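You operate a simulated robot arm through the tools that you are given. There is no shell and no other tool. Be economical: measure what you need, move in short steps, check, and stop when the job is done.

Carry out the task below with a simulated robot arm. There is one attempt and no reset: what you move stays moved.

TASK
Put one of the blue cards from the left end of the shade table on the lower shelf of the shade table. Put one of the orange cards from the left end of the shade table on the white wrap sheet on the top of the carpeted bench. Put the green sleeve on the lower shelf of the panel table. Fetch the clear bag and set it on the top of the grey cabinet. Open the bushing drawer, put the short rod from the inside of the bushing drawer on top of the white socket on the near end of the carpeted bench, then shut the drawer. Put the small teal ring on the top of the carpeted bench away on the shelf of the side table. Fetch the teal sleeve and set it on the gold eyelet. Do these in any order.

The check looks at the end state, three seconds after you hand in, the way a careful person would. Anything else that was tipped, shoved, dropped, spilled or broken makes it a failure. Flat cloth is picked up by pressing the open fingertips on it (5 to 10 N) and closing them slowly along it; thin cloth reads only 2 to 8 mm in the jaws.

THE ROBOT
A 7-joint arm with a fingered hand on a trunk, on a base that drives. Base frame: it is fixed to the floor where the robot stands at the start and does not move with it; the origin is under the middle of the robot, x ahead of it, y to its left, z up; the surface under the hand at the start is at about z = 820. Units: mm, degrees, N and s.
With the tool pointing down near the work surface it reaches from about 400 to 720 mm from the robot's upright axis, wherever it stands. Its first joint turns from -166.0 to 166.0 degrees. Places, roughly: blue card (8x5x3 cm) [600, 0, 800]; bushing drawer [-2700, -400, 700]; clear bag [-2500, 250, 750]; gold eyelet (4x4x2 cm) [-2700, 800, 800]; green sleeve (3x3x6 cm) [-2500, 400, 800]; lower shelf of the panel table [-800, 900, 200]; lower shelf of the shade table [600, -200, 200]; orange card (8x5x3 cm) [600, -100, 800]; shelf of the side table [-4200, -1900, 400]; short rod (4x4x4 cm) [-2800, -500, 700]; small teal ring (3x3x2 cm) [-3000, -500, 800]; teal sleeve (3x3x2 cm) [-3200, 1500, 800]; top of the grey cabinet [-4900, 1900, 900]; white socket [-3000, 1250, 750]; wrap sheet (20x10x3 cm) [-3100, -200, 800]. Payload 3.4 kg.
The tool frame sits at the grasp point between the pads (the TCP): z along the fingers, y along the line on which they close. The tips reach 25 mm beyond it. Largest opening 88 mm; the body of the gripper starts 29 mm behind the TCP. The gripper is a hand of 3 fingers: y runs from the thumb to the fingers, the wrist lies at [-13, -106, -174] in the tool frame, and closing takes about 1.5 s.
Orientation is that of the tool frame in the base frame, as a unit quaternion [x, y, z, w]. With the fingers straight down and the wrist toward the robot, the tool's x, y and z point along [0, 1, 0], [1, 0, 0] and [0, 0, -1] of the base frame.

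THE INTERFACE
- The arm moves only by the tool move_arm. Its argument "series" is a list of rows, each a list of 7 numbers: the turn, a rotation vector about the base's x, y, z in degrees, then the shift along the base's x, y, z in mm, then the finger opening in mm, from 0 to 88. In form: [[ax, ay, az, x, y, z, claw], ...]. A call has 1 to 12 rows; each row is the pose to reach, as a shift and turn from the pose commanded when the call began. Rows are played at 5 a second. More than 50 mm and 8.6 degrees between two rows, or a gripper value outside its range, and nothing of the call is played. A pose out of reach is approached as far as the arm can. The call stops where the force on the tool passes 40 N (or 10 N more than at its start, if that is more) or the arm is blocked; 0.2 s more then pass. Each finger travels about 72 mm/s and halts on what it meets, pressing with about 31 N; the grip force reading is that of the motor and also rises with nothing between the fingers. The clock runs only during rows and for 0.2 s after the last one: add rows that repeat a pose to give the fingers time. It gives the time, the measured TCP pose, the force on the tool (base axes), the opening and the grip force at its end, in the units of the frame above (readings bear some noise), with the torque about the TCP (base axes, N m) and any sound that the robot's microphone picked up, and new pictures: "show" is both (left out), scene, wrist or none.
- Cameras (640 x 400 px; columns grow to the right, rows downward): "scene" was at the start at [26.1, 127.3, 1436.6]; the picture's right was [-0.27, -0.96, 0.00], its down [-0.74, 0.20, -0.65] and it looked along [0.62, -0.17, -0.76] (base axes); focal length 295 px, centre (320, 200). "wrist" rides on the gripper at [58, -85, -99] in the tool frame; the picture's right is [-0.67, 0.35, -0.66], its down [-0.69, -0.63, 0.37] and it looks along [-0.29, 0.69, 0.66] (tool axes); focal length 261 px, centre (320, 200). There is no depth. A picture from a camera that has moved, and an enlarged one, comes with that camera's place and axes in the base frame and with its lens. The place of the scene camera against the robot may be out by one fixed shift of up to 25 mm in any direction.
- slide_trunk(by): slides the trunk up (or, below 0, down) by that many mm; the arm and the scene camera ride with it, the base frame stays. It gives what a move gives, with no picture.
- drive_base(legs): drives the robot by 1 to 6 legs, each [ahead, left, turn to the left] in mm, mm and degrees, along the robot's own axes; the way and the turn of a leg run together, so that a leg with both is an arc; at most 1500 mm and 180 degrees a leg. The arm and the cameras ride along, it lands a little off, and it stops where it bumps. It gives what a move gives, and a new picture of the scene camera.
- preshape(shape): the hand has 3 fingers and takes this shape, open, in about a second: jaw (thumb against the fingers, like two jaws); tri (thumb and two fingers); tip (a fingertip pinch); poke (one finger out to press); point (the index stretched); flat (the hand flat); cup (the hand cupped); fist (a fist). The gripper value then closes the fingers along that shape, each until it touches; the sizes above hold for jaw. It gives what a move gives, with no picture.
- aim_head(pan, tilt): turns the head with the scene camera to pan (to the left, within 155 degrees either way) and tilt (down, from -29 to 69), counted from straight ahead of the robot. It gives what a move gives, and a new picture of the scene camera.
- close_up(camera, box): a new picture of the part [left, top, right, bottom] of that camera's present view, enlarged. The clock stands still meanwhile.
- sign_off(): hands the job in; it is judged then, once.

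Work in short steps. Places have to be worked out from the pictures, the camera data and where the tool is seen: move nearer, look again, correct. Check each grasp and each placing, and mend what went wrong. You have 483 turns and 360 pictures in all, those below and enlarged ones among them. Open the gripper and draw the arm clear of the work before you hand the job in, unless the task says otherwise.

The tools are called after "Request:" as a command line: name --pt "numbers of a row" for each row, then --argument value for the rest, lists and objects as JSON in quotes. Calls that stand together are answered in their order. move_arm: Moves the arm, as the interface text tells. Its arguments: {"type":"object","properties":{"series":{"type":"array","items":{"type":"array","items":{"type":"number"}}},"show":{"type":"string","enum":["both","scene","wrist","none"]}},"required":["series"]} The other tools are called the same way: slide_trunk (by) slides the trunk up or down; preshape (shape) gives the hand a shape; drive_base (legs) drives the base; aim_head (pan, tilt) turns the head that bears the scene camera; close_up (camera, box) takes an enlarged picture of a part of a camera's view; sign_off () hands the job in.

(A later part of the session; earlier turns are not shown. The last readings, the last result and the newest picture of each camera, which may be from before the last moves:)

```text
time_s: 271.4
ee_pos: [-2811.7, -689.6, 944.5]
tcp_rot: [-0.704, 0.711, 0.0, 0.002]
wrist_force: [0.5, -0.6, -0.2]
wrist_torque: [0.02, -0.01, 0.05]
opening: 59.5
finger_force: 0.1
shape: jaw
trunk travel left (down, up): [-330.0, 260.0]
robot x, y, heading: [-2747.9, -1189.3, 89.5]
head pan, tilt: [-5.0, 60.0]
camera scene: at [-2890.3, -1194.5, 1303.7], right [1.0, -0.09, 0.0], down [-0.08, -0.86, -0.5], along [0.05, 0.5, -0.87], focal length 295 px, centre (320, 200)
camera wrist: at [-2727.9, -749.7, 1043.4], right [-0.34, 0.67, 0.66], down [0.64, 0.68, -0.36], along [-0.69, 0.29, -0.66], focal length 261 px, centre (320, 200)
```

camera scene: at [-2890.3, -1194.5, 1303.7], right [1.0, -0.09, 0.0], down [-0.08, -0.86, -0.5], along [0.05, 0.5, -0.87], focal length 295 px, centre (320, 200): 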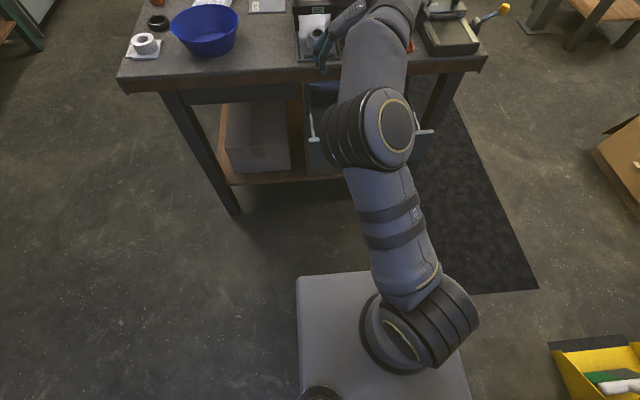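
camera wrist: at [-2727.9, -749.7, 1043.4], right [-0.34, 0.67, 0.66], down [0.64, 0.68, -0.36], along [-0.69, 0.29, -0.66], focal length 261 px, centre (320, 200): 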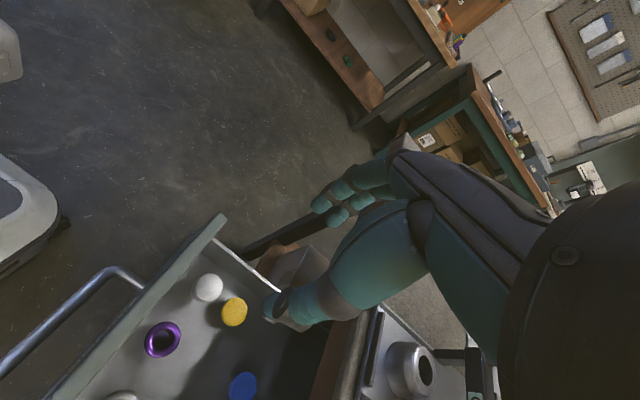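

The rod is at about [-2829, -681]. The side wall is low (about z 740). I'm moving over it and descending to z≈800.

Request:
move_arm --pt "0 0 0 -10 4 -30 54" --pt "0 0 0 -17 8 -70 48" --pt "0 0 0 -17 8 -110 44" --pt "0 0 0 -17 8 -144 44" --pt "0 0 0 -17 8 -144 44" --show "wrist"

Request:
close_up --camera "wrist" --box '[200, 150, 400, 350]'

```text
time_s: 272.6
ee_pos: [-2828.0, -680.5, 796.4]
tcp_rot: [-0.702, 0.712, 0.0, 0.002]
wrist_force: [-0.6, 0.6, 0.1]
wrist_torque: [0.0, 0.02, 0.0]
opening: 44.7
finger_force: 0.1
shape: jaw
trunk travel left (down, up): [-330.0, 260.0]
robot x, y, heading: [-2748.9, -1191.0, 89.7]
head pan, tilt: [-5.0, 60.0]
camera wrist: at [-2743.2, -741.2, 895.0], right [-0.34, 0.67, 0.66], down [0.64, 0.68, -0.36], along [-0.69, 0.3, -0.66], focal length 261 px, centre (320, 200)
```

wrist: 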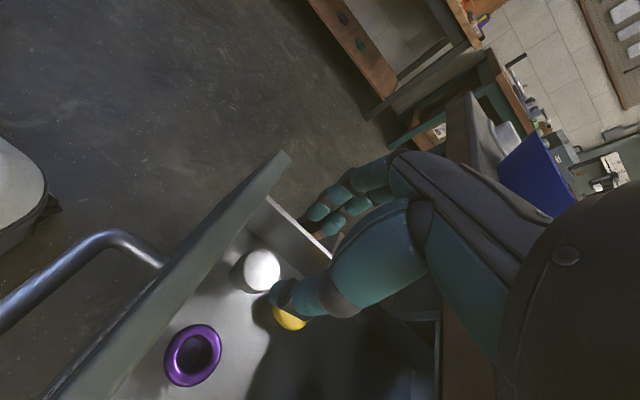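

```text
2.00 times, centred on (300, 250) of wrist
camera zoom: at [-2743.2, -741.2, 895.0], right [-0.34, 0.67, 0.66], down [0.64, 0.68, -0.36], along [-0.69, 0.3, -0.66], focal length 521 px, centre (360, 100)
```

zoom: 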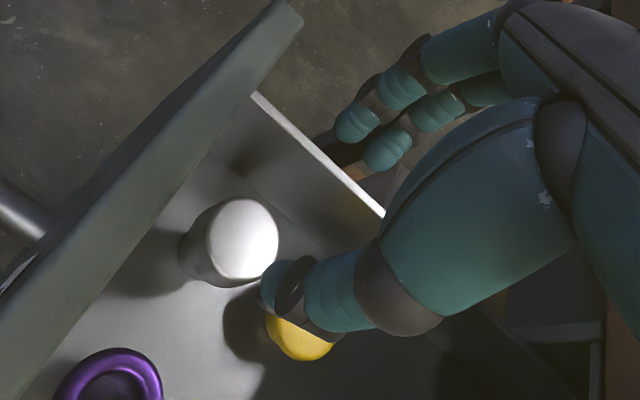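

It is clearly a straight cylinder, so it's the rod. The left wall is close to the fingers, so I'm narrowing to 38 mm, lowering to z≈762, and checking alignment.

Request:
move_arm --pt "0 0 0 1 1 -10 38" --pt "0 0 0 1 1 -20 38" --pt "0 0 0 1 1 -32 38" --pt "0 0 0 1 1 -32 38" --show "none"

Request:
close_up --camera "wrist" --box '[200, 150, 400, 350]'

```text
time_s: 273.6
ee_pos: [-2827.6, -679.5, 767.3]
tcp_rot: [-0.703, 0.711, -0.001, 0.001]
wrist_force: [0.1, 0.1, 0.5]
wrist_torque: [0.02, 0.03, 0.01]
opening: 38.5
finger_force: 0.2
shape: jaw
trunk travel left (down, up): [-330.0, 260.0]
robot x, y, heading: [-2749.7, -1193.2, 89.5]
head pan, tilt: [-5.0, 60.0]
```

```text
2.00 times, centred on (300, 250) of wrist
camera zoom: at [-2744.0, -740.2, 866.3], right [-0.34, 0.67, 0.66], down [0.64, 0.68, -0.36], along [-0.69, 0.3, -0.66], focal length 521 px, centre (360, 100)
```

zoom: 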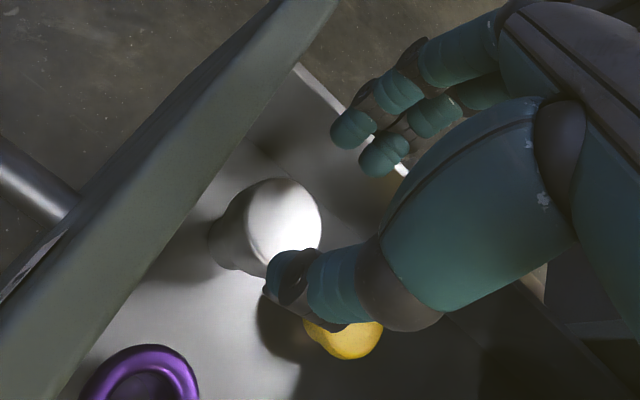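

The rod top is at [-2825, -681, 729]. I'm making a small correction and descending around it.

Request:
move_arm --pt "0 0 0 2 -1 -8 40" --pt "0 0 0 2.5 -1.5 -16 40" --pt "0 0 0 2.5 -1.5 -24 40" --pt "0 0 0 2.5 -1.5 -32 40" --pt "0 0 0 2.5 -1.5 -38 40" --show "none"

Request:
close_up --camera "wrist" --box '[200, 150, 400, 350]'

```text
time_s: 274.8
ee_pos: [-2823.0, -683.3, 731.2]
tcp_rot: [-0.701, 0.713, 0.001, 0.001]
wrist_force: [13.4, 1.5, 11.0]
wrist_torque: [0.12, 0.58, -0.19]
opening: 37.5
finger_force: 0.0
shape: jaw
trunk travel left (down, up): [-330.0, 260.0]
robot x, y, heading: [-2748.2, -1189.5, 89.4]
head pan, tilt: [-5.0, 60.0]
```

```text
2.00 times, centred on (300, 250) of wrist
camera zoom: at [-2739.4, -743.7, 830.1], right [-0.34, 0.67, 0.66], down [0.64, 0.68, -0.36], along [-0.69, 0.3, -0.66], focal length 521 px, centre (360, 100)
```

zoom: 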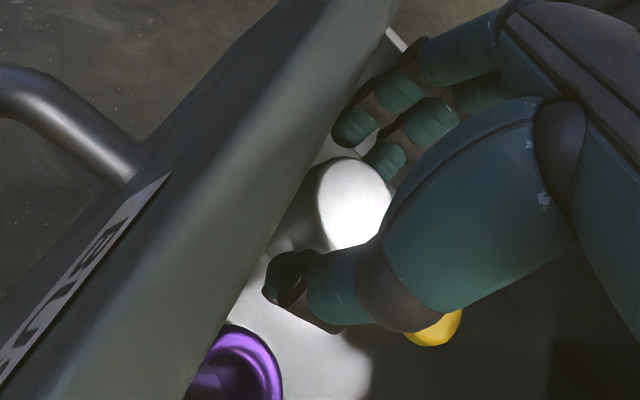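

The fingers are just brushing the left wall and the rod is between them. I'm closing now.

Request:
move_arm --pt "0 0 0 1 0 1 34" --pt "0 0 0 1 0 1 28" --pt "0 0 0 1 0 1 22" --pt "0 0 0 1 0 1 15" --pt "0 0 0 1 0 1 12" --pt "0 0 0 1 0 1 12" --show "none"

Request:
close_up --camera "wrist" --box '[200, 150, 400, 350]'

```text
time_s: 276.1
ee_pos: [-2823.4, -681.6, 730.7]
tcp_rot: [-0.702, 0.712, -0.001, 0.001]
wrist_force: [0.0, 1.2, 0.3]
wrist_torque: [0.02, -0.02, -0.02]
opening: 23.9
finger_force: 30.5
shape: jaw
trunk travel left (down, up): [-330.0, 260.0]
robot x, y, heading: [-2748.9, -1193.0, 89.7]
head pan, tilt: [-5.0, 60.0]
```

```text
2.00 times, centred on (300, 250) of wrist
camera zoom: at [-2740.5, -742.4, 830.2], right [-0.34, 0.67, 0.66], down [0.64, 0.68, -0.36], along [-0.69, 0.3, -0.66], focal length 521 px, centre (360, 100)
```

zoom: 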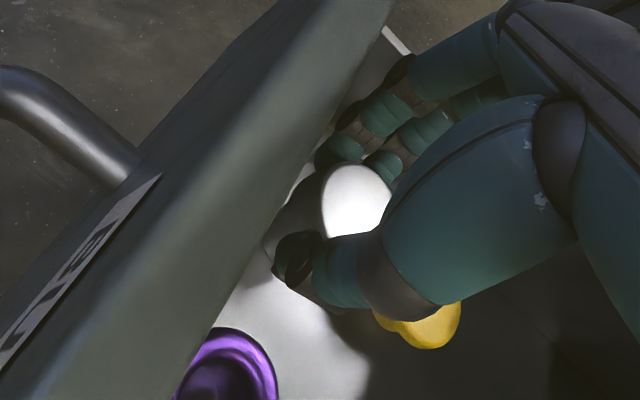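

Gripped at 23.9 mm with 31 N. I'm lifting straight up out of the drawer.

Request:
move_arm --pt "0 0 0 2 0 12 5" --pt "0 0 0 3 0 40 5" --pt "0 0 0 3 0 80 5" --pt "0 0 0 3 0 120 5" --pt "0 0 0 3 0 155 5" --pt "0 0 0 3 0 155 5" --show "wrist"

```text
time_s: 277.6
ee_pos: [-2819.6, -683.1, 886.4]
tcp_rot: [-0.702, 0.713, 0.001, 0.001]
wrist_force: [-0.1, -0.4, -0.4]
wrist_torque: [0.05, -0.02, -0.01]
opening: 23.6
finger_force: 31.2
shape: jaw
trunk travel left (down, up): [-330.0, 260.0]
robot x, y, heading: [-2753.0, -1191.3, 89.6]
head pan, tilt: [-5.0, 60.0]
camera wrist: at [-2735.1, -742.6, 985.3], right [-0.34, 0.67, 0.66], down [0.64, 0.68, -0.36], along [-0.69, 0.3, -0.66], focal length 261 px, centre (320, 200)
```

wrist: 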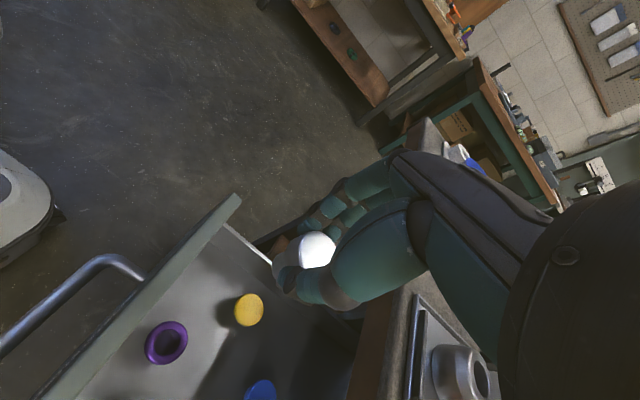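

The rod is out. I'll shut the drawer now by pushing its front with the backs of the fingers, which tightens the grip on the rod. I'm turning the hand back and placing it in front of the drawer.

Request:
drive_base --legs '[[-60, 0, 0]]'

Request:
move_arm --pt "0 0 -8 8 -5 10 5" --pt "0 0 -16 15 -10 15 5" --pt "0 0 -24 22 -15 15 5" --pt "0 0 -32 30 -20 15 5" --pt "0 0 -40 38 -25 15 5" --pt "0 0 -48 46 -30 15 5" --pt "0 0 -56 54 -35 15 5" --pt "0 0 -64 62 -40 15 5" --pt "0 0 -72 70 -48 15 5" --pt "0 0 -80 76 -55 15 5" --pt "0 0 -88 78 -60 15 5" --pt "0 0 -88 78 -60 15 5" --show "both"

```text
time_s: 278.5
ee_pos: [-2818.5, -741.1, 886.0]
tcp_rot: [-0.702, 0.712, 0.0, 0.001]
wrist_force: [0.5, -0.3, -0.1]
wrist_torque: [0.0, 0.03, -0.01]
opening: 23.5
finger_force: 30.8
shape: jaw
trunk travel left (down, up): [-330.0, 260.0]
robot x, y, heading: [-2751.2, -1251.3, 89.6]
head pan, tilt: [-5.0, 60.0]
camera scene: at [-2890.8, -1253.9, 1303.7], right [1.0, -0.1, 0.0], down [-0.08, -0.86, -0.5], along [0.05, 0.5, -0.87], focal length 295 px, centre (320, 200)
```

scene: 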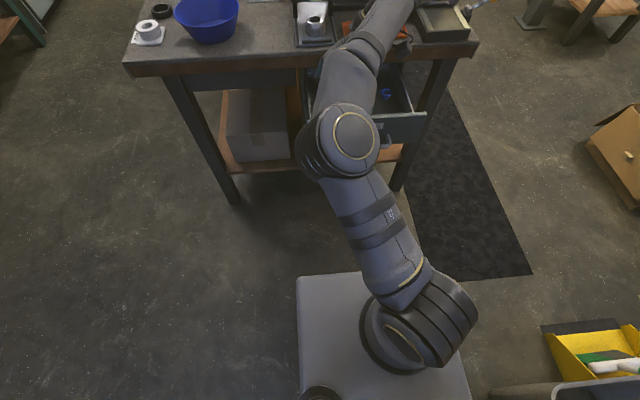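

```text
time_s: 281.1
ee_pos: [-2739.5, -801.7, 899.1]
tcp_rot: [-0.01, 1.0, -0.001, 0.001]
wrist_force: [0.7, 0.5, -0.5]
wrist_torque: [-0.01, 0.0, 0.0]
opening: 23.4
finger_force: 31.5
shape: jaw
trunk travel left (down, up): [-330.0, 260.0]
robot x, y, heading: [-2747.5, -1251.3, 89.6]
head pan, tilt: [-5.0, 60.0]
camera scene: at [-2890.8, -1254.1, 1303.7], right [1.0, -0.1, 0.0], down [-0.08, -0.86, -0.5], along [0.05, 0.5, -0.87], focal length 295 px, centre (320, 200)
camera wrist: at [-2796.8, -888.8, 998.4], right [0.66, 0.36, 0.66], down [0.7, -0.62, -0.36], along [0.27, 0.7, -0.66], focal length 261 px, centre (320, 200)
```

scene: 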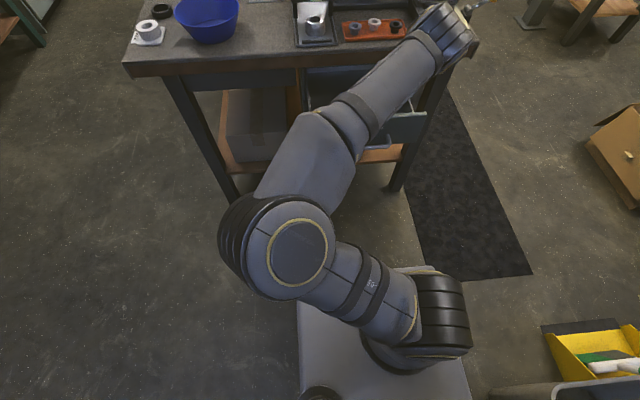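
wrist: 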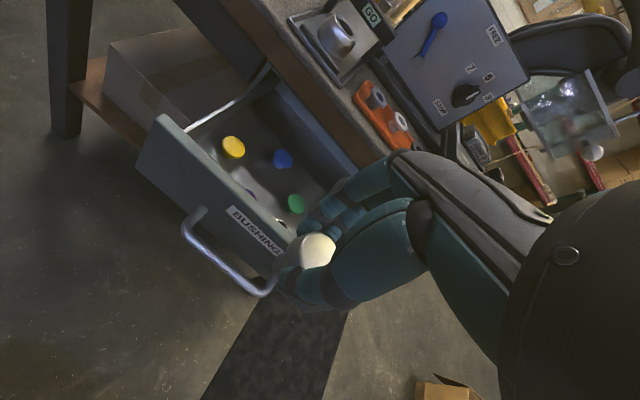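

The hand is in front of the drawer. I'm lowering to z≈785 with a slight forward tilt.

Request:
move_arm --pt "4 0 0 0 0 -25 5" --pt "8 0 0 0 0 -50 5" --pt "12 0 0 0 0 -75 5" --pt "16 0 0 0 0 -100 5" --pt "20 0 0 0 0 -112 5" --pt "20 0 0 0 0 -112 5" --show "wrist"

```text
time_s: 282.5
ee_pos: [-2741.0, -800.5, 788.1]
tcp_rot: [-0.01, 0.985, 0.173, 0.002]
wrist_force: [0.3, -0.5, -0.7]
wrist_torque: [-0.01, -0.01, -0.05]
opening: 22.5
finger_force: 31.5
shape: jaw
trunk travel left (down, up): [-330.0, 260.0]
robot x, y, heading: [-2752.0, -1249.4, 89.5]
head pan, tilt: [-5.0, 60.0]
camera wrist: at [-2797.4, -917.2, 852.2], right [0.66, 0.12, 0.74], down [0.7, -0.46, -0.55], along [0.27, 0.88, -0.38], focal length 261 px, centre (320, 200)
```

wrist: 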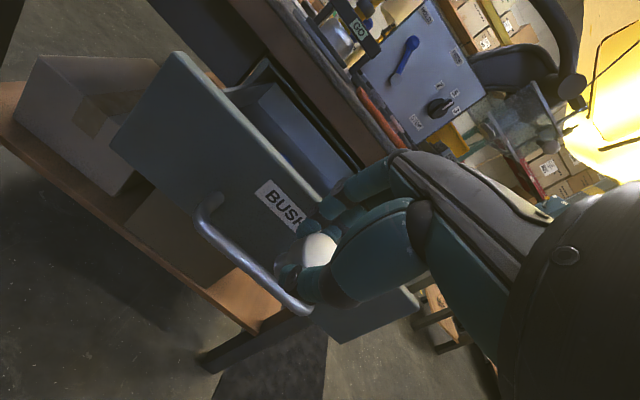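

The fingers face the drawer's label area. I'm pushing forward 60 mm.

Request:
move_arm --pt "0 0 0 0 15 0 5" --pt "0 0 0 0 30 0 5" --pt "0 0 0 0 45 0 5" --pt "0 0 0 0 60 0 5" --pt "0 0 0 0 75 0 5" --show "wrist"

```text
time_s: 283.7
ee_pos: [-2742.5, -727.8, 789.2]
tcp_rot: [-0.011, 0.985, 0.173, 0.002]
wrist_force: [0.1, 0.1, -0.5]
wrist_torque: [-0.03, 0.04, 0.0]
opening: 22.2
finger_force: 31.3
shape: jaw
trunk travel left (down, up): [-330.0, 260.0]
robot x, y, heading: [-2750.6, -1253.6, 89.5]
head pan, tilt: [-5.0, 60.0]
camera wrist: at [-2798.6, -843.3, 852.0], right [0.66, 0.12, 0.74], down [0.7, -0.45, -0.55], along [0.27, 0.88, -0.38], focal length 261 px, centre (320, 200)
```

wrist: 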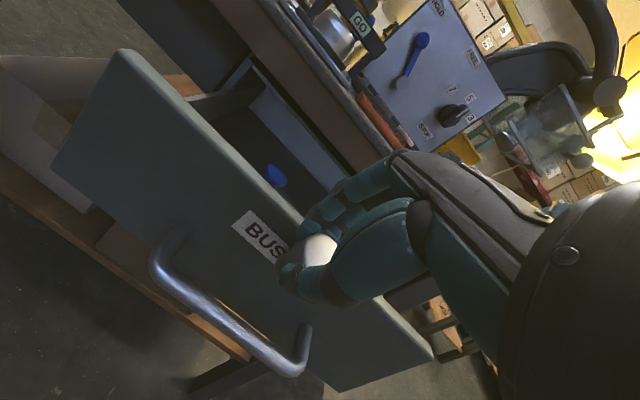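

The drawer is moving (front now at about y≈-692) with little resistance. I'm continuing the push.

Request:
move_arm --pt "0 0 0 0 20 0 5" --pt "0 0 0 0 40 0 5" --pt "0 0 0 0 60 0 5" --pt "0 0 0 0 80 0 5" --pt "0 0 0 0 100 0 5" --pt "0 0 0 0 115 0 5" --pt "0 0 0 0 125 0 5" --show "wrist"

```text
time_s: 285.3
ee_pos: [-2740.6, -600.8, 788.0]
tcp_rot: [-0.011, 0.985, 0.173, 0.003]
wrist_force: [0.2, -0.6, -1.3]
wrist_torque: [-0.02, -0.01, -0.02]
opening: 22.3
finger_force: 31.6
shape: jaw
trunk travel left (down, up): [-330.0, 260.0]
robot x, y, heading: [-2747.3, -1248.7, 89.5]
head pan, tilt: [-5.0, 60.0]
camera wrist: at [-2797.8, -717.7, 852.5], right [0.66, 0.12, 0.74], down [0.7, -0.45, -0.55], along [0.27, 0.88, -0.38], focal length 261 px, centre (320, 200)
```

wrist: 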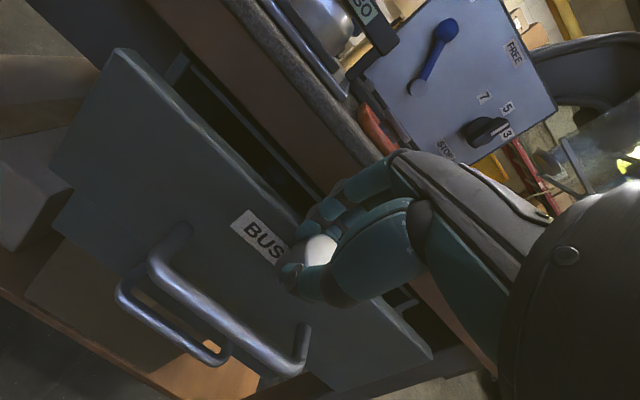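

About 27 mm remain. I'm pushing slowly to the stop.

Request:
move_arm --pt "0 0 0 0 8 0 5" --pt "0 0 0 0 16 0 5" --pt "0 0 0 0 20 0 5" --pt "0 0 0 0 24 0 5" --pt "0 0 0 0 27 0 5" --pt "0 0 0 0 30 0 5" --pt "0 0 0 0 33 0 5" --pt "0 0 0 0 36 0 5" --show "wrist"

```text
time_s: 287.1
ee_pos: [-2739.6, -567.9, 791.4]
tcp_rot: [-0.01, 0.984, 0.176, 0.002]
wrist_force: [0.8, -29.8, 7.2]
wrist_torque: [0.73, -0.05, -0.26]
opening: 13.3
finger_force: 30.8
shape: jaw
trunk travel left (down, up): [-330.0, 260.0]
robot x, y, heading: [-2746.6, -1250.3, 89.5]
head pan, tilt: [-5.0, 60.0]
camera wrist: at [-2796.7, -683.8, 855.0], right [0.66, 0.11, 0.74], down [0.7, -0.45, -0.55], along [0.27, 0.88, -0.38], focal length 261 px, centre (320, 200)
```

wrist: 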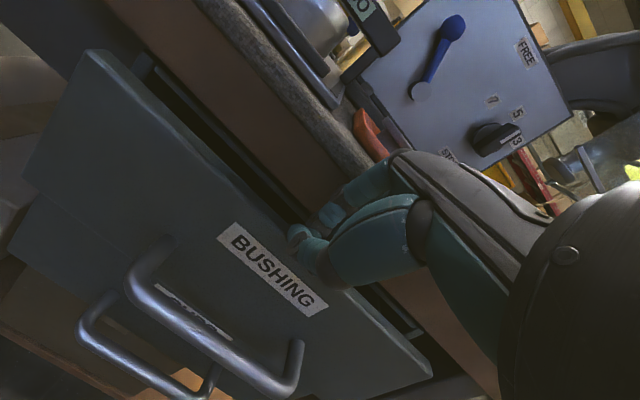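

The rod is no longer visible in the hand (opening 13). I'm backing off right away and looking for it.

Request:
move_arm --pt "0 0 0 0 -10 0 13" --pt "0 0 0 0 -25 0 13" --pt "0 0 0 0 -50 10 13" --pt "0 0 0 0 -80 20 13" --show "both"

Request:
close_up --camera "wrist" --box '[100, 60, 400, 340]'

```text
time_s: 288.1
ee_pos: [-2740.1, -645.9, 808.8]
tcp_rot: [-0.01, 0.985, 0.173, 0.002]
wrist_force: [0.1, -0.1, 0.0]
wrist_torque: [0.01, 0.02, 0.06]
opening: 12.8
finger_force: 0.1
shape: jaw
trunk travel left (down, up): [-330.0, 260.0]
robot x, y, heading: [-2751.4, -1249.2, 89.5]
head pan, tilt: [-5.0, 60.0]
camera scene: at [-2890.8, -1253.8, 1303.7], right [1.0, -0.1, 0.0], down [-0.08, -0.86, -0.5], along [0.05, 0.5, -0.87], focal length 295 px, centre (320, 200)
camera wrist: at [-2797.5, -762.0, 872.1], right [0.66, 0.12, 0.74], down [0.7, -0.45, -0.55], along [0.27, 0.88, -0.38], focal length 261 px, centre (320, 200)
```

scene: 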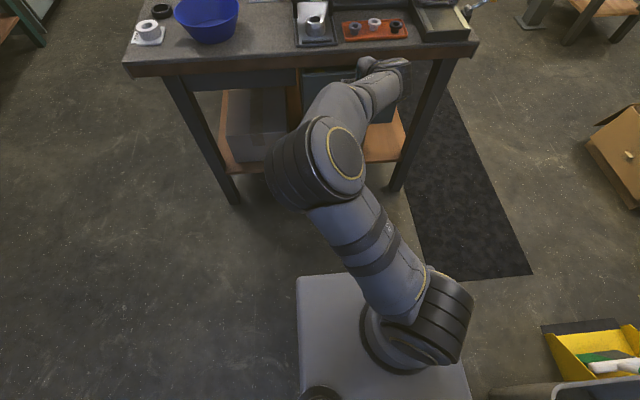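
wrist: 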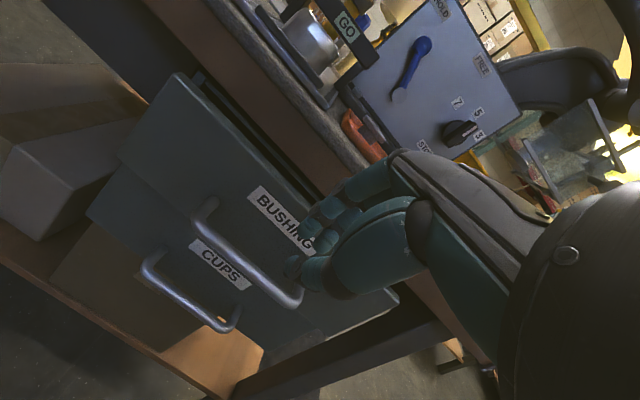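

```text
1.43 times, centred on (250, 200) of wrist
camera zoom: at [-2797.5, -762.0, 872.1], right [0.66, 0.12, 0.74], down [0.7, -0.45, -0.55], along [0.27, 0.88, -0.38], focal length 372 px, centre (420, 200)
```

zoom: 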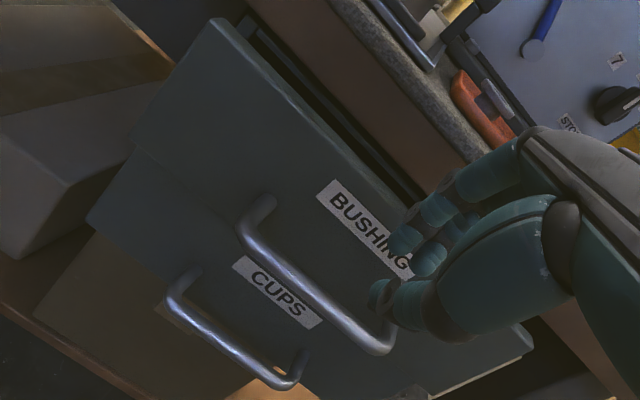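

I can't see the rod in the hand. I'm lifting the arm away and searching the floor, shelf and drawer.

Request:
move_arm --pt "-5 0 0 20 -20 40 13" --pt "-10 0 0 50 -40 70 30" --pt "-15 0 0 80 -50 100 50" --pt "-20 0 0 110 -60 130 60" --show "wrist"

Request:
aim_head --pan -18 --tilt 48

Request:
close_up --camera "scene" --box '[180, 100, 420, 280]'

```text
time_s: 289.1
ee_pos: [-2629.5, -704.9, 937.8]
tcp_rot: [-0.011, 1.0, -0.002, 0.002]
wrist_force: [-0.1, 0.7, 0.3]
wrist_torque: [0.01, -0.02, 0.02]
opening: 59.6
finger_force: 0.1
shape: jaw
trunk travel left (down, up): [-330.0, 260.0]
robot x, y, heading: [-2751.4, -1253.2, 89.3]
head pan, tilt: [-5.0, 60.0]
camera wrist: at [-2686.8, -791.7, 1037.5], right [0.66, 0.36, 0.66], down [0.7, -0.62, -0.36], along [0.27, 0.7, -0.66], focal length 261 px, centre (320, 200)
```

wrist: 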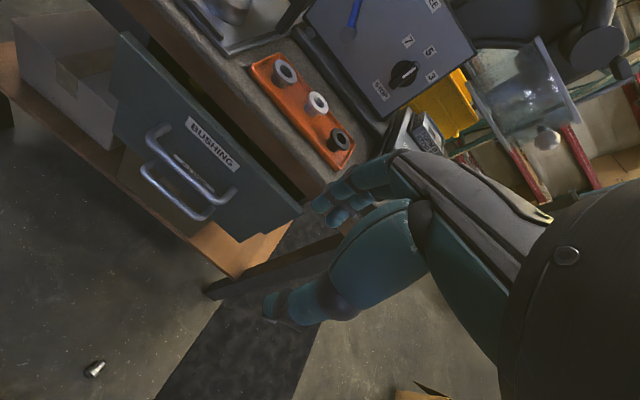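

```text
time_s: 289.9
ee_pos: [-2629.8, -704.9, 937.5]
tcp_rot: [-0.011, 1.0, -0.001, 0.001]
wrist_force: [0.3, 0.5, 0.0]
wrist_torque: [0.01, 0.01, 0.01]
opening: 59.6
finger_force: 0.1
shape: jaw
trunk travel left (down, up): [-330.0, 260.0]
robot x, y, heading: [-2751.4, -1250.4, 89.5]
head pan, tilt: [-18.0, 48.0]
camera scene: at [-2872.2, -1245.6, 1318.9], right [0.95, -0.32, 0.0], down [-0.24, -0.71, -0.67], along [0.21, 0.63, -0.74], focal length 295 px, centre (320, 200)
```

scene: 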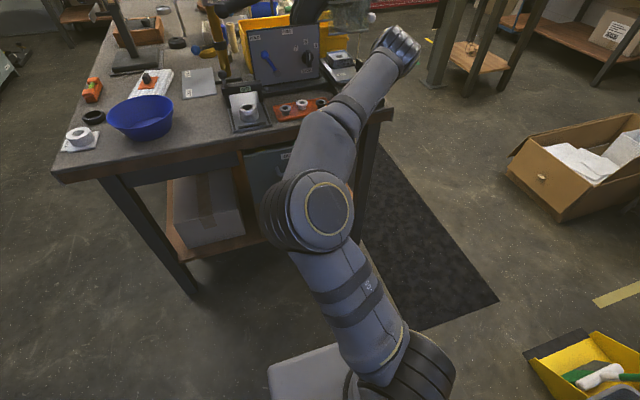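

```text
2.22 times, centred on (300, 190) of scene
camera zoom: at [-2872.2, -1245.6, 1318.9], right [0.95, -0.32, 0.0], down [-0.24, -0.71, -0.67], along [0.21, 0.63, -0.74], focal length 655 px, centre (364, 222)
```

zoom: 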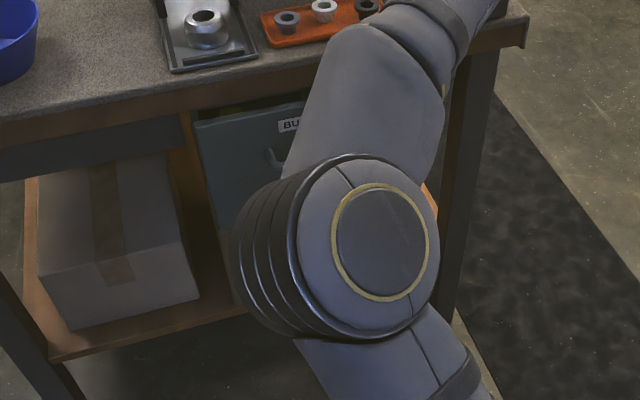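

The rod is lying on the floor at about [-2577, -801]. First I'll finish closing the drawer with the empty, closed fingers, pushing lower on the front this time.

Request:
move_arm --pt "3 0 0 -20 5 -20 40" --pt "6 0 0 -40 10 -50 20" --pt "9 0 0 -60 15 -85 5" --pt "12 0 0 -80 20 -120 0" --pt "15 0 0 -100 25 -150 0" --pt "18 0 0 -113 30 -172 0" --pt "20 0 0 -113 35 -180 0" --pt "20 0 0 -113 35 -180 0" --show "wrist"

```text
time_s: 291.7
ee_pos: [-2742.2, -670.8, 757.9]
tcp_rot: [-0.01, 0.985, 0.174, 0.004]
wrist_force: [0.3, -0.2, -0.1]
wrist_torque: [0.02, -0.01, -0.03]
opening: 0.0
finger_force: 31.2
shape: jaw
trunk travel left (down, up): [-330.0, 260.0]
robot x, y, heading: [-2753.6, -1251.4, 89.8]
head pan, tilt: [-18.0, 48.0]
camera wrist: at [-2800.0, -786.9, 822.4], right [0.66, 0.12, 0.74], down [0.7, -0.45, -0.55], along [0.27, 0.88, -0.38], focal length 261 px, centre (320, 200)
```

wrist: 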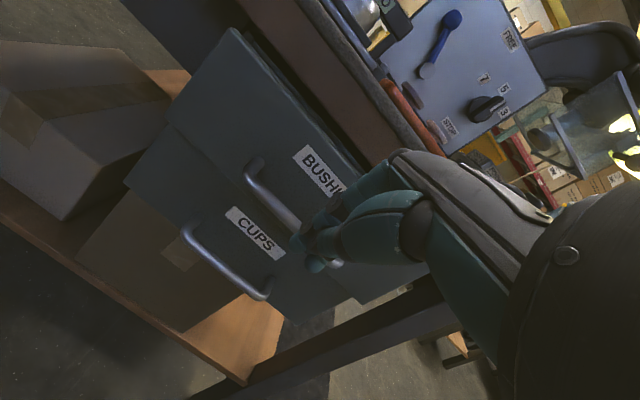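

I'm pushing forward until the drawer meets its stop.

Request:
move_arm --pt "0 0 0 0 30 0 0" --pt "0 0 0 0 60 0 0" --pt "0 0 0 0 75 0 0" --pt "0 0 0 0 85 0 0" --pt "0 0 0 0 92 0 0" --pt "0 0 0 0 97 0 0" --pt "0 0 0 0 102 0 0" --pt "0 0 0 0 106 0 0" --pt "0 0 0 0 110 0 0" --show "wrist"

```text
time_s: 293.7
ee_pos: [-2743.0, -561.2, 758.0]
tcp_rot: [-0.011, 0.985, 0.173, 0.004]
wrist_force: [-0.6, -12.3, -0.7]
wrist_torque: [0.27, -0.01, -0.1]
opening: 0.2
finger_force: 30.8
shape: jaw
trunk travel left (down, up): [-330.0, 260.0]
robot x, y, heading: [-2751.6, -1247.4, 89.6]
head pan, tilt: [-18.0, 48.0]
camera wrist: at [-2800.1, -677.8, 822.4], right [0.66, 0.12, 0.74], down [0.7, -0.45, -0.55], along [0.27, 0.88, -0.38], focal length 261 px, centre (320, 200)
```

wrist: 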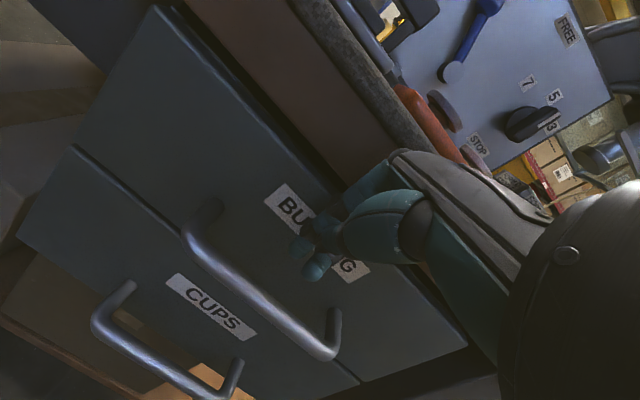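

The front looks flush with the lower drawer. I'm pressing a little more to be sure.

Request:
move_arm --pt "0 0 0 0 3 0 0" --pt "0 0 0 0 6 0 0" --pt "0 0 0 0 9 0 0" --show "none"

Request:
close_up --camera "wrist" --box '[20, 0, 420, 400]'

```text
time_s: 294.4
ee_pos: [-2742.3, -558.1, 760.3]
tcp_rot: [-0.009, 0.985, 0.171, 0.004]
wrist_force: [-1.9, -31.2, 6.0]
wrist_torque: [0.7, -0.05, -0.26]
opening: 0.1
finger_force: 31.2
shape: jaw
trunk travel left (down, up): [-330.0, 260.0]
robot x, y, heading: [-2750.5, -1254.1, 89.6]
head pan, tilt: [-18.0, 48.0]
stopped in row 3: the force on the tool passed its limit at 42 N (the readings are from after the stop); the commanded pose is now the measured one
```

```text
1.00 times, centred on (220, 200) of wrist (not enlarged: the box is as wide or as high as the picture)
camera zoom: at [-2799.8, -673.7, 823.6], right [0.66, 0.12, 0.74], down [0.7, -0.46, -0.55], along [0.27, 0.88, -0.38], focal length 261 px, centre (420, 200)
```

zoom: 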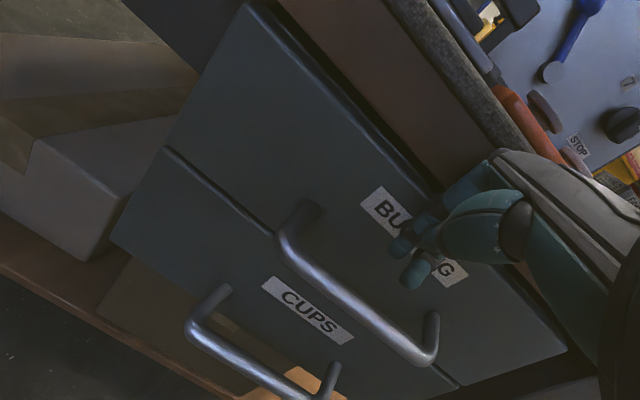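

The drawer is shut. I'm retreating and looking at the rod on the floor.

Request:
move_arm --pt "0 0 0 0 -30 0 0" --pt "0 0 0 0 -70 10 10" --pt "-4 0 0 20 -110 20 30" --pt "-8 0 0 45 -140 30 50" --pt "-12 0 0 65 -170 30 60" --pt "-16 0 0 80 -200 30 60" --pt "-20 0 0 90 -220 30 60" --pt "-20 0 0 90 -220 30 60" --show "wrist"

```text
time_s: 296.2
ee_pos: [-2652.7, -772.8, 786.6]
tcp_rot: [-0.009, 1.0, -0.003, 0.002]
wrist_force: [0.3, 0.5, -0.1]
wrist_torque: [-0.01, 0.01, -0.05]
opening: 59.8
finger_force: 0.0
shape: jaw
trunk travel left (down, up): [-330.0, 260.0]
robot x, y, heading: [-2749.9, -1253.1, 89.6]
head pan, tilt: [-18.0, 48.0]
camera wrist: at [-2709.5, -860.1, 887.3], right [0.66, 0.37, 0.66], down [0.7, -0.62, -0.36], along [0.27, 0.7, -0.66], focal length 261 px, centre (320, 200)
```

wrist: 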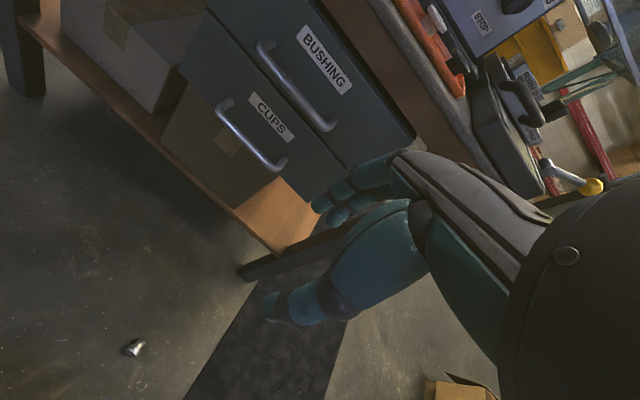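

Request:
close_up --camera "wrist" --box '[100, 310, 180, 390]'

Request:
slide_trunk --by -325

Request:
move_arm --pt "0 0 0 20 -5 0 60" --pt "0 0 0 40 -10 -20 60" --pt "0 0 0 60 -15 -50 60" --show "both"

```text
5.00 times, centred on (140, 350) of wrist
camera zoom: at [-2709.5, -860.1, 887.3], right [0.66, 0.37, 0.66], down [0.7, -0.62, -0.36], along [0.27, 0.7, -0.66], focal length 1303 px, centre (1220, -550)
```

zoom: 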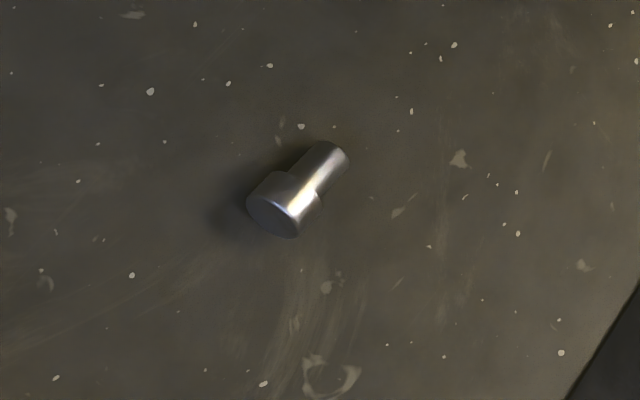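

```text
time_s: 299.4
ee_pos: [-2652.3, -773.7, 462.9]
tcp_rot: [-0.01, 1.0, -0.002, 0.002]
wrist_force: [0.2, -0.5, -0.3]
wrist_torque: [0.0, 0.03, 0.02]
opening: 59.7
finger_force: 0.0
shape: jaw
trunk travel left (down, up): [-5.0, 585.0]
robot x, y, heading: [-2752.3, -1253.7, 89.6]
head pan, tilt: [-18.0, 48.0]
```

```text
time_s: 300.2
ee_pos: [-2591.8, -787.6, 411.8]
tcp_rot: [-0.011, 1.0, -0.003, 0.002]
wrist_force: [0.1, 0.2, -1.0]
wrist_torque: [0.01, -0.03, 0.03]
opening: 59.7
finger_force: 0.0
shape: jaw
trunk travel left (down, up): [-5.0, 585.0]
robot x, y, heading: [-2753.0, -1255.1, 89.4]
head pan, tilt: [-18.0, 48.0]
camera scene: at [-2872.2, -1246.2, 994.0], right [0.95, -0.32, 0.0], down [-0.24, -0.7, -0.67], along [0.21, 0.63, -0.74], focal length 295 px, centre (320, 200)
camera wrist: at [-2649.7, -873.9, 511.1], right [0.66, 0.37, 0.66], down [0.7, -0.62, -0.36], along [0.27, 0.7, -0.66], focal length 261 px, centre (320, 200)
```

scene: 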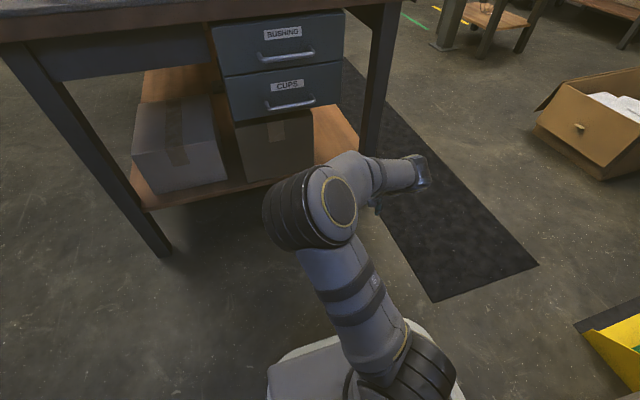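
wrist: 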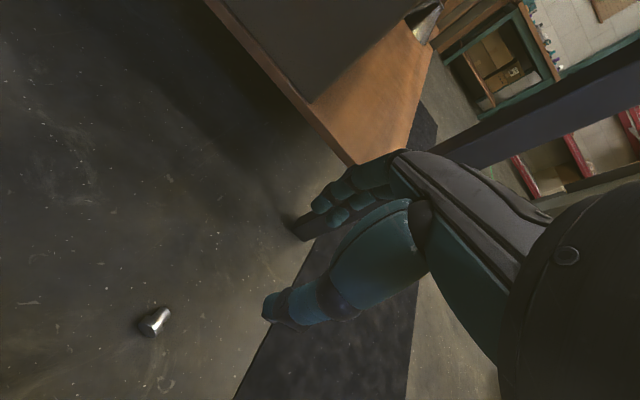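

The rod is a stepped pin (thick head, thinner stem) lying with its axis along y and its stem pointing north, at about [-2577, -800]. I'm rotating the hand -90° so it closes across x, and descending.

Request:
move_arm --pt "0 0 -8 1 -1 -10 60" --pt "0 0 -16 2 -3 -20 60" --pt "0 0 -24 3 -5 -35 60" --pt "0 0 -32 4 -7 -50 60" --pt "0 0 -40 5 -9 -65 60" --pt "0 0 -48 6 -11 -80 60" --pt "0 0 -56 7 -13 -95 60" --pt "0 0 -64 8 -14 -110 60" --pt "0 0 -72 9 -15 -125 60" --pt "0 0 -80 10 -16 -140 60" --pt "0 0 -88 12 -17 -160 60" --pt "0 0 -88 12 -17 -160 60" --show "both"

```text
time_s: 302.8
ee_pos: [-2580.3, -803.1, 252.7]
tcp_rot: [0.687, 0.727, -0.003, -0.001]
wrist_force: [-0.1, -0.5, 0.4]
wrist_torque: [0.01, -0.02, -0.01]
opening: 59.8
finger_force: 0.2
shape: jaw
out of reach, approached as far as the arm can: row 9, 10
trunk travel left (down, up): [-5.0, 585.0]
robot x, y, heading: [-2749.8, -1251.4, 89.5]
head pan, tilt: [-18.0, 48.0]
camera scene: at [-2872.1, -1246.1, 994.0], right [0.95, -0.32, 0.0], down [-0.24, -0.7, -0.67], along [0.21, 0.63, -0.74], focal length 295 px, centre (320, 200)
camera wrist: at [-2667.4, -751.5, 352.4], right [0.39, -0.65, 0.66], down [-0.59, -0.72, -0.36], along [0.7, -0.25, -0.66], focal length 261 px, centre (320, 200)
```

scene: 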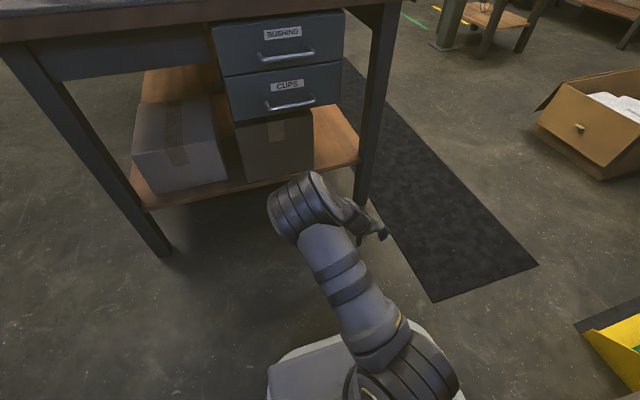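
wrist: 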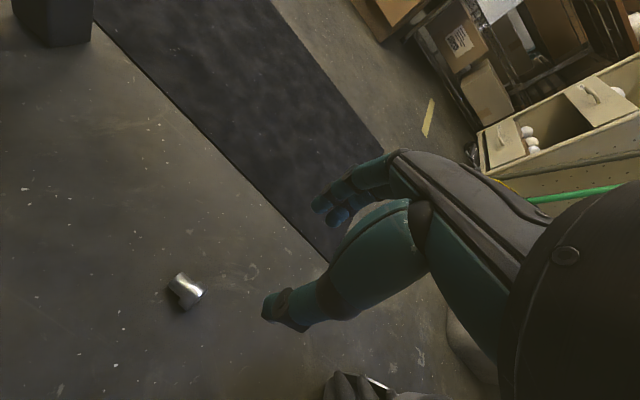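

The rod is at about [-2579, -800]. I'm descending to z≈120 and re-checking.

Request:
move_arm --pt "0 0 0 1 0 -30 56" --pt "0 0 0 1 -1 -65 52" --pt "0 0 0 1 -2 -100 50" --pt "0 0 0 1 -3 -130 50" --pt "0 0 0 1 -3 -130 50" --show "wrist"

```text
time_s: 304.0
ee_pos: [-2578.9, -808.6, 122.5]
tcp_rot: [0.687, 0.726, -0.003, 0.0]
wrist_force: [0.3, 0.2, 0.0]
wrist_torque: [-0.01, -0.01, -0.01]
opening: 50.5
finger_force: 0.1
shape: jaw
trunk travel left (down, up): [-5.0, 585.0]
robot x, y, heading: [-2749.2, -1249.3, 89.4]
head pan, tilt: [-18.0, 48.0]
camera wrist: at [-2667.0, -755.6, 221.8], right [0.39, -0.65, 0.66], down [-0.59, -0.72, -0.36], along [0.71, -0.25, -0.66], focal length 261 px, centre (320, 200)
```

wrist: 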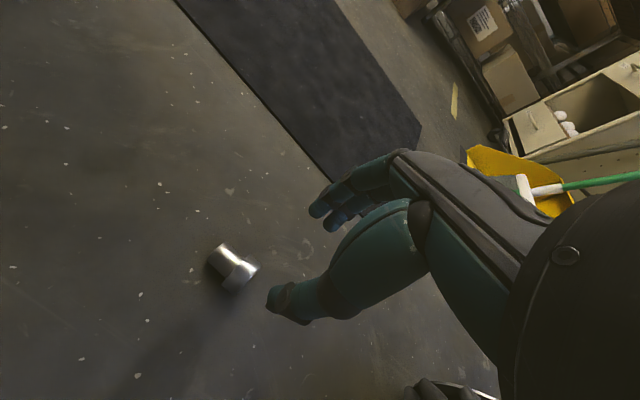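

The rod's head is at [-2579, -810] with the stem pointing about 16° east of north. I'm aligning the yaw and descending to z≈42.

Request:
move_arm --pt "0 0 -6 0 0 -20 50" --pt "0 0 -12 0 0 -40 50" --pt "0 0 -18 0 1 -60 50" --pt "0 0 -18 0 1 -72 50" --pt "0 0 -18 0 1 -80 50" --pt "0 0 -18 0 1 -80 50" --show "none"

Request:
close_up --camera "wrist" --box '[200, 150, 400, 350]'

```text
time_s: 305.4
ee_pos: [-2562.0, -808.8, 114.6]
tcp_rot: [0.793, 0.61, -0.003, -0.002]
wrist_force: [0.8, 0.3, -0.8]
wrist_torque: [-0.01, -0.02, 0.02]
opening: 50.1
finger_force: 0.0
shape: jaw
out of reach, approached as far as the arm can: row 2, 3, 4, 5, 6
trunk travel left (down, up): [-5.0, 585.0]
robot x, y, heading: [-2746.7, -1248.1, 89.2]
head pan, tilt: [-18.0, 48.0]
```

```text
2.00 times, centred on (300, 250) of wrist
camera zoom: at [-2629.2, -732.1, 213.9], right [0.17, -0.74, 0.66], down [-0.79, -0.5, -0.36], along [0.59, -0.45, -0.66], focal length 521 px, centre (360, 100)
```

zoom: 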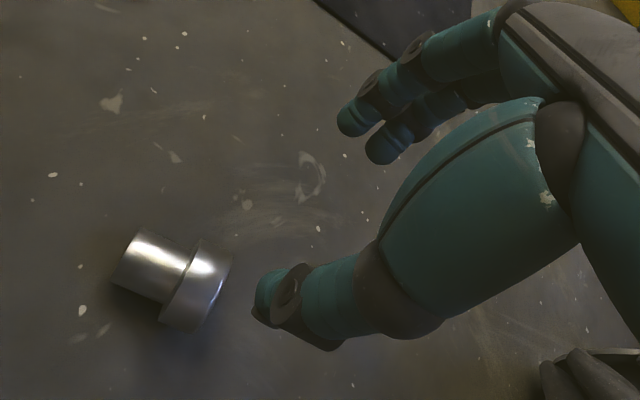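

This pose can't get lower. I'll test how low the hand can go in its natural yaw (wrist toward the robot), beside the rod.

Request:
move_arm --pt "0 0 8 -10 4 30 50" --pt "0 0 16 -20 8 40 50" --pt "0 0 24 -30 12 40 50" --pt "0 0 32 -40 14 40 50" --pt "0 0 40 -50 16 40 50" --pt "0 0 48 -60 18 40 50" --pt "0 0 56 -70 20 40 50" --pt "0 0 64 -80 22 40 50" --pt "0 0 72 -90 24 40 50" --pt "0 0 80 -100 26 40 50" --pt "0 0 88 -110 28 40 50" --pt "0 0 96 -120 30 40 50" --show "none"

Request:
move_arm --pt "0 0 8 0 0 -30 50" --pt "0 0 8 0 0 -60 50" --pt "0 0 8 0 0 -85 50" --pt "0 0 8 0 0 -105 50" --show "wrist"

```text
time_s: 308.0
ee_pos: [-2679.4, -777.6, 157.6]
tcp_rot: [0.076, 0.997, -0.003, 0.001]
wrist_force: [0.5, 0.0, 0.1]
wrist_torque: [0.02, 0.01, 0.01]
opening: 50.3
finger_force: 0.1
shape: jaw
trunk travel left (down, up): [-5.0, 585.0]
robot x, y, heading: [-2752.0, -1251.6, 89.4]
head pan, tilt: [-18.0, 48.0]
```

```text
time_s: 309.0
ee_pos: [-2678.4, -778.9, 96.7]
tcp_rot: [0.007, 1.0, -0.002, 0.001]
wrist_force: [0.7, 0.1, 0.5]
wrist_torque: [-0.03, -0.02, 0.01]
opening: 50.1
finger_force: 0.0
shape: jaw
out of reach, approached as far as the arm can: row 3, 4
trunk travel left (down, up): [-5.0, 585.0]
robot x, y, heading: [-2747.0, -1252.0, 89.4]
head pan, tilt: [-18.0, 48.0]
camera wrist: at [-2739.2, -863.5, 195.4], right [0.67, 0.34, 0.66], down [0.68, -0.64, -0.36], along [0.3, 0.69, -0.66], focal length 261 px, centre (320, 200)
```

wrist: 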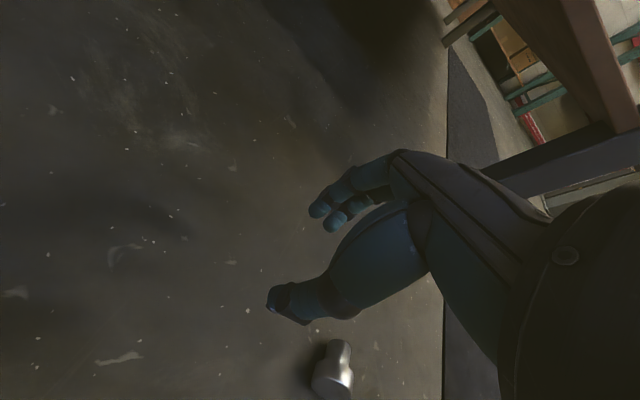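

The limit here is z≈97 at a reach of 475. I'm testing with a longer reach.

Request:
move_arm --pt "0 0 0 0 40 10 50" --pt "0 0 0 0 80 10 50" --pt "0 0 0 0 110 10 50" --pt "0 0 0 0 110 -20 50" --pt "0 0 0 0 110 -40 50" --pt "0 0 0 0 110 -55 50" --show "none"

```text
time_s: 310.4
ee_pos: [-2679.1, -689.1, 112.6]
tcp_rot: [0.007, 1.0, -0.002, 0.001]
wrist_force: [0.1, 0.2, -0.4]
wrist_torque: [0.02, 0.01, 0.0]
opening: 50.1
finger_force: 0.1
shape: jaw
out of reach, approached as far as the arm can: row 3, 4, 5, 6
trunk travel left (down, up): [-5.0, 585.0]
robot x, y, heading: [-2751.4, -1249.3, 89.3]
head pan, tilt: [-18.0, 48.0]
```

It stops at the last feasible row, so I'm testing a shorter reach in finer steps.

Request:
move_arm --pt "0 0 0 0 -40 20 50" --pt "0 0 0 0 -80 20 50" --pt "0 0 0 0 -120 10 50" --pt "0 0 0 0 -142 -10 50" --pt "0 0 0 0 -142 -22 50" --pt "0 0 0 0 -142 -32 50" --pt "0 0 0 0 -142 -42 50" --pt "0 0 0 0 -142 -52 50" --pt "0 0 0 0 -142 -62 50" --pt "0 0 0 0 -142 -72 50" --show "scene"

```text
time_s: 312.6
ee_pos: [-2675.5, -826.0, 98.4]
tcp_rot: [0.007, 1.0, -0.003, 0.001]
wrist_force: [-0.1, -0.7, -1.1]
wrist_torque: [0.01, -0.02, -0.02]
opening: 50.4
finger_force: 0.1
shape: jaw
out of reach, approached as far as the arm can: row 5, 6, 7, 8, 9, 10
trunk travel left (down, up): [-5.0, 585.0]
robot x, y, heading: [-2748.0, -1254.2, 89.6]
head pan, tilt: [-18.0, 48.0]
camera scene: at [-2872.1, -1246.1, 994.0], right [0.95, -0.32, 0.0], down [-0.24, -0.7, -0.67], along [0.21, 0.63, -0.74], focal length 295 px, centre (320, 200)
```

scene: 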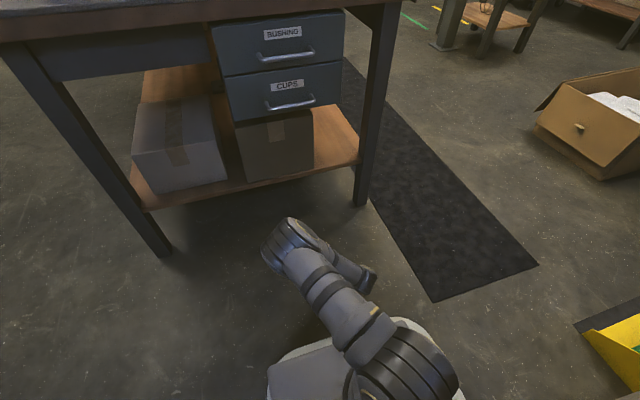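

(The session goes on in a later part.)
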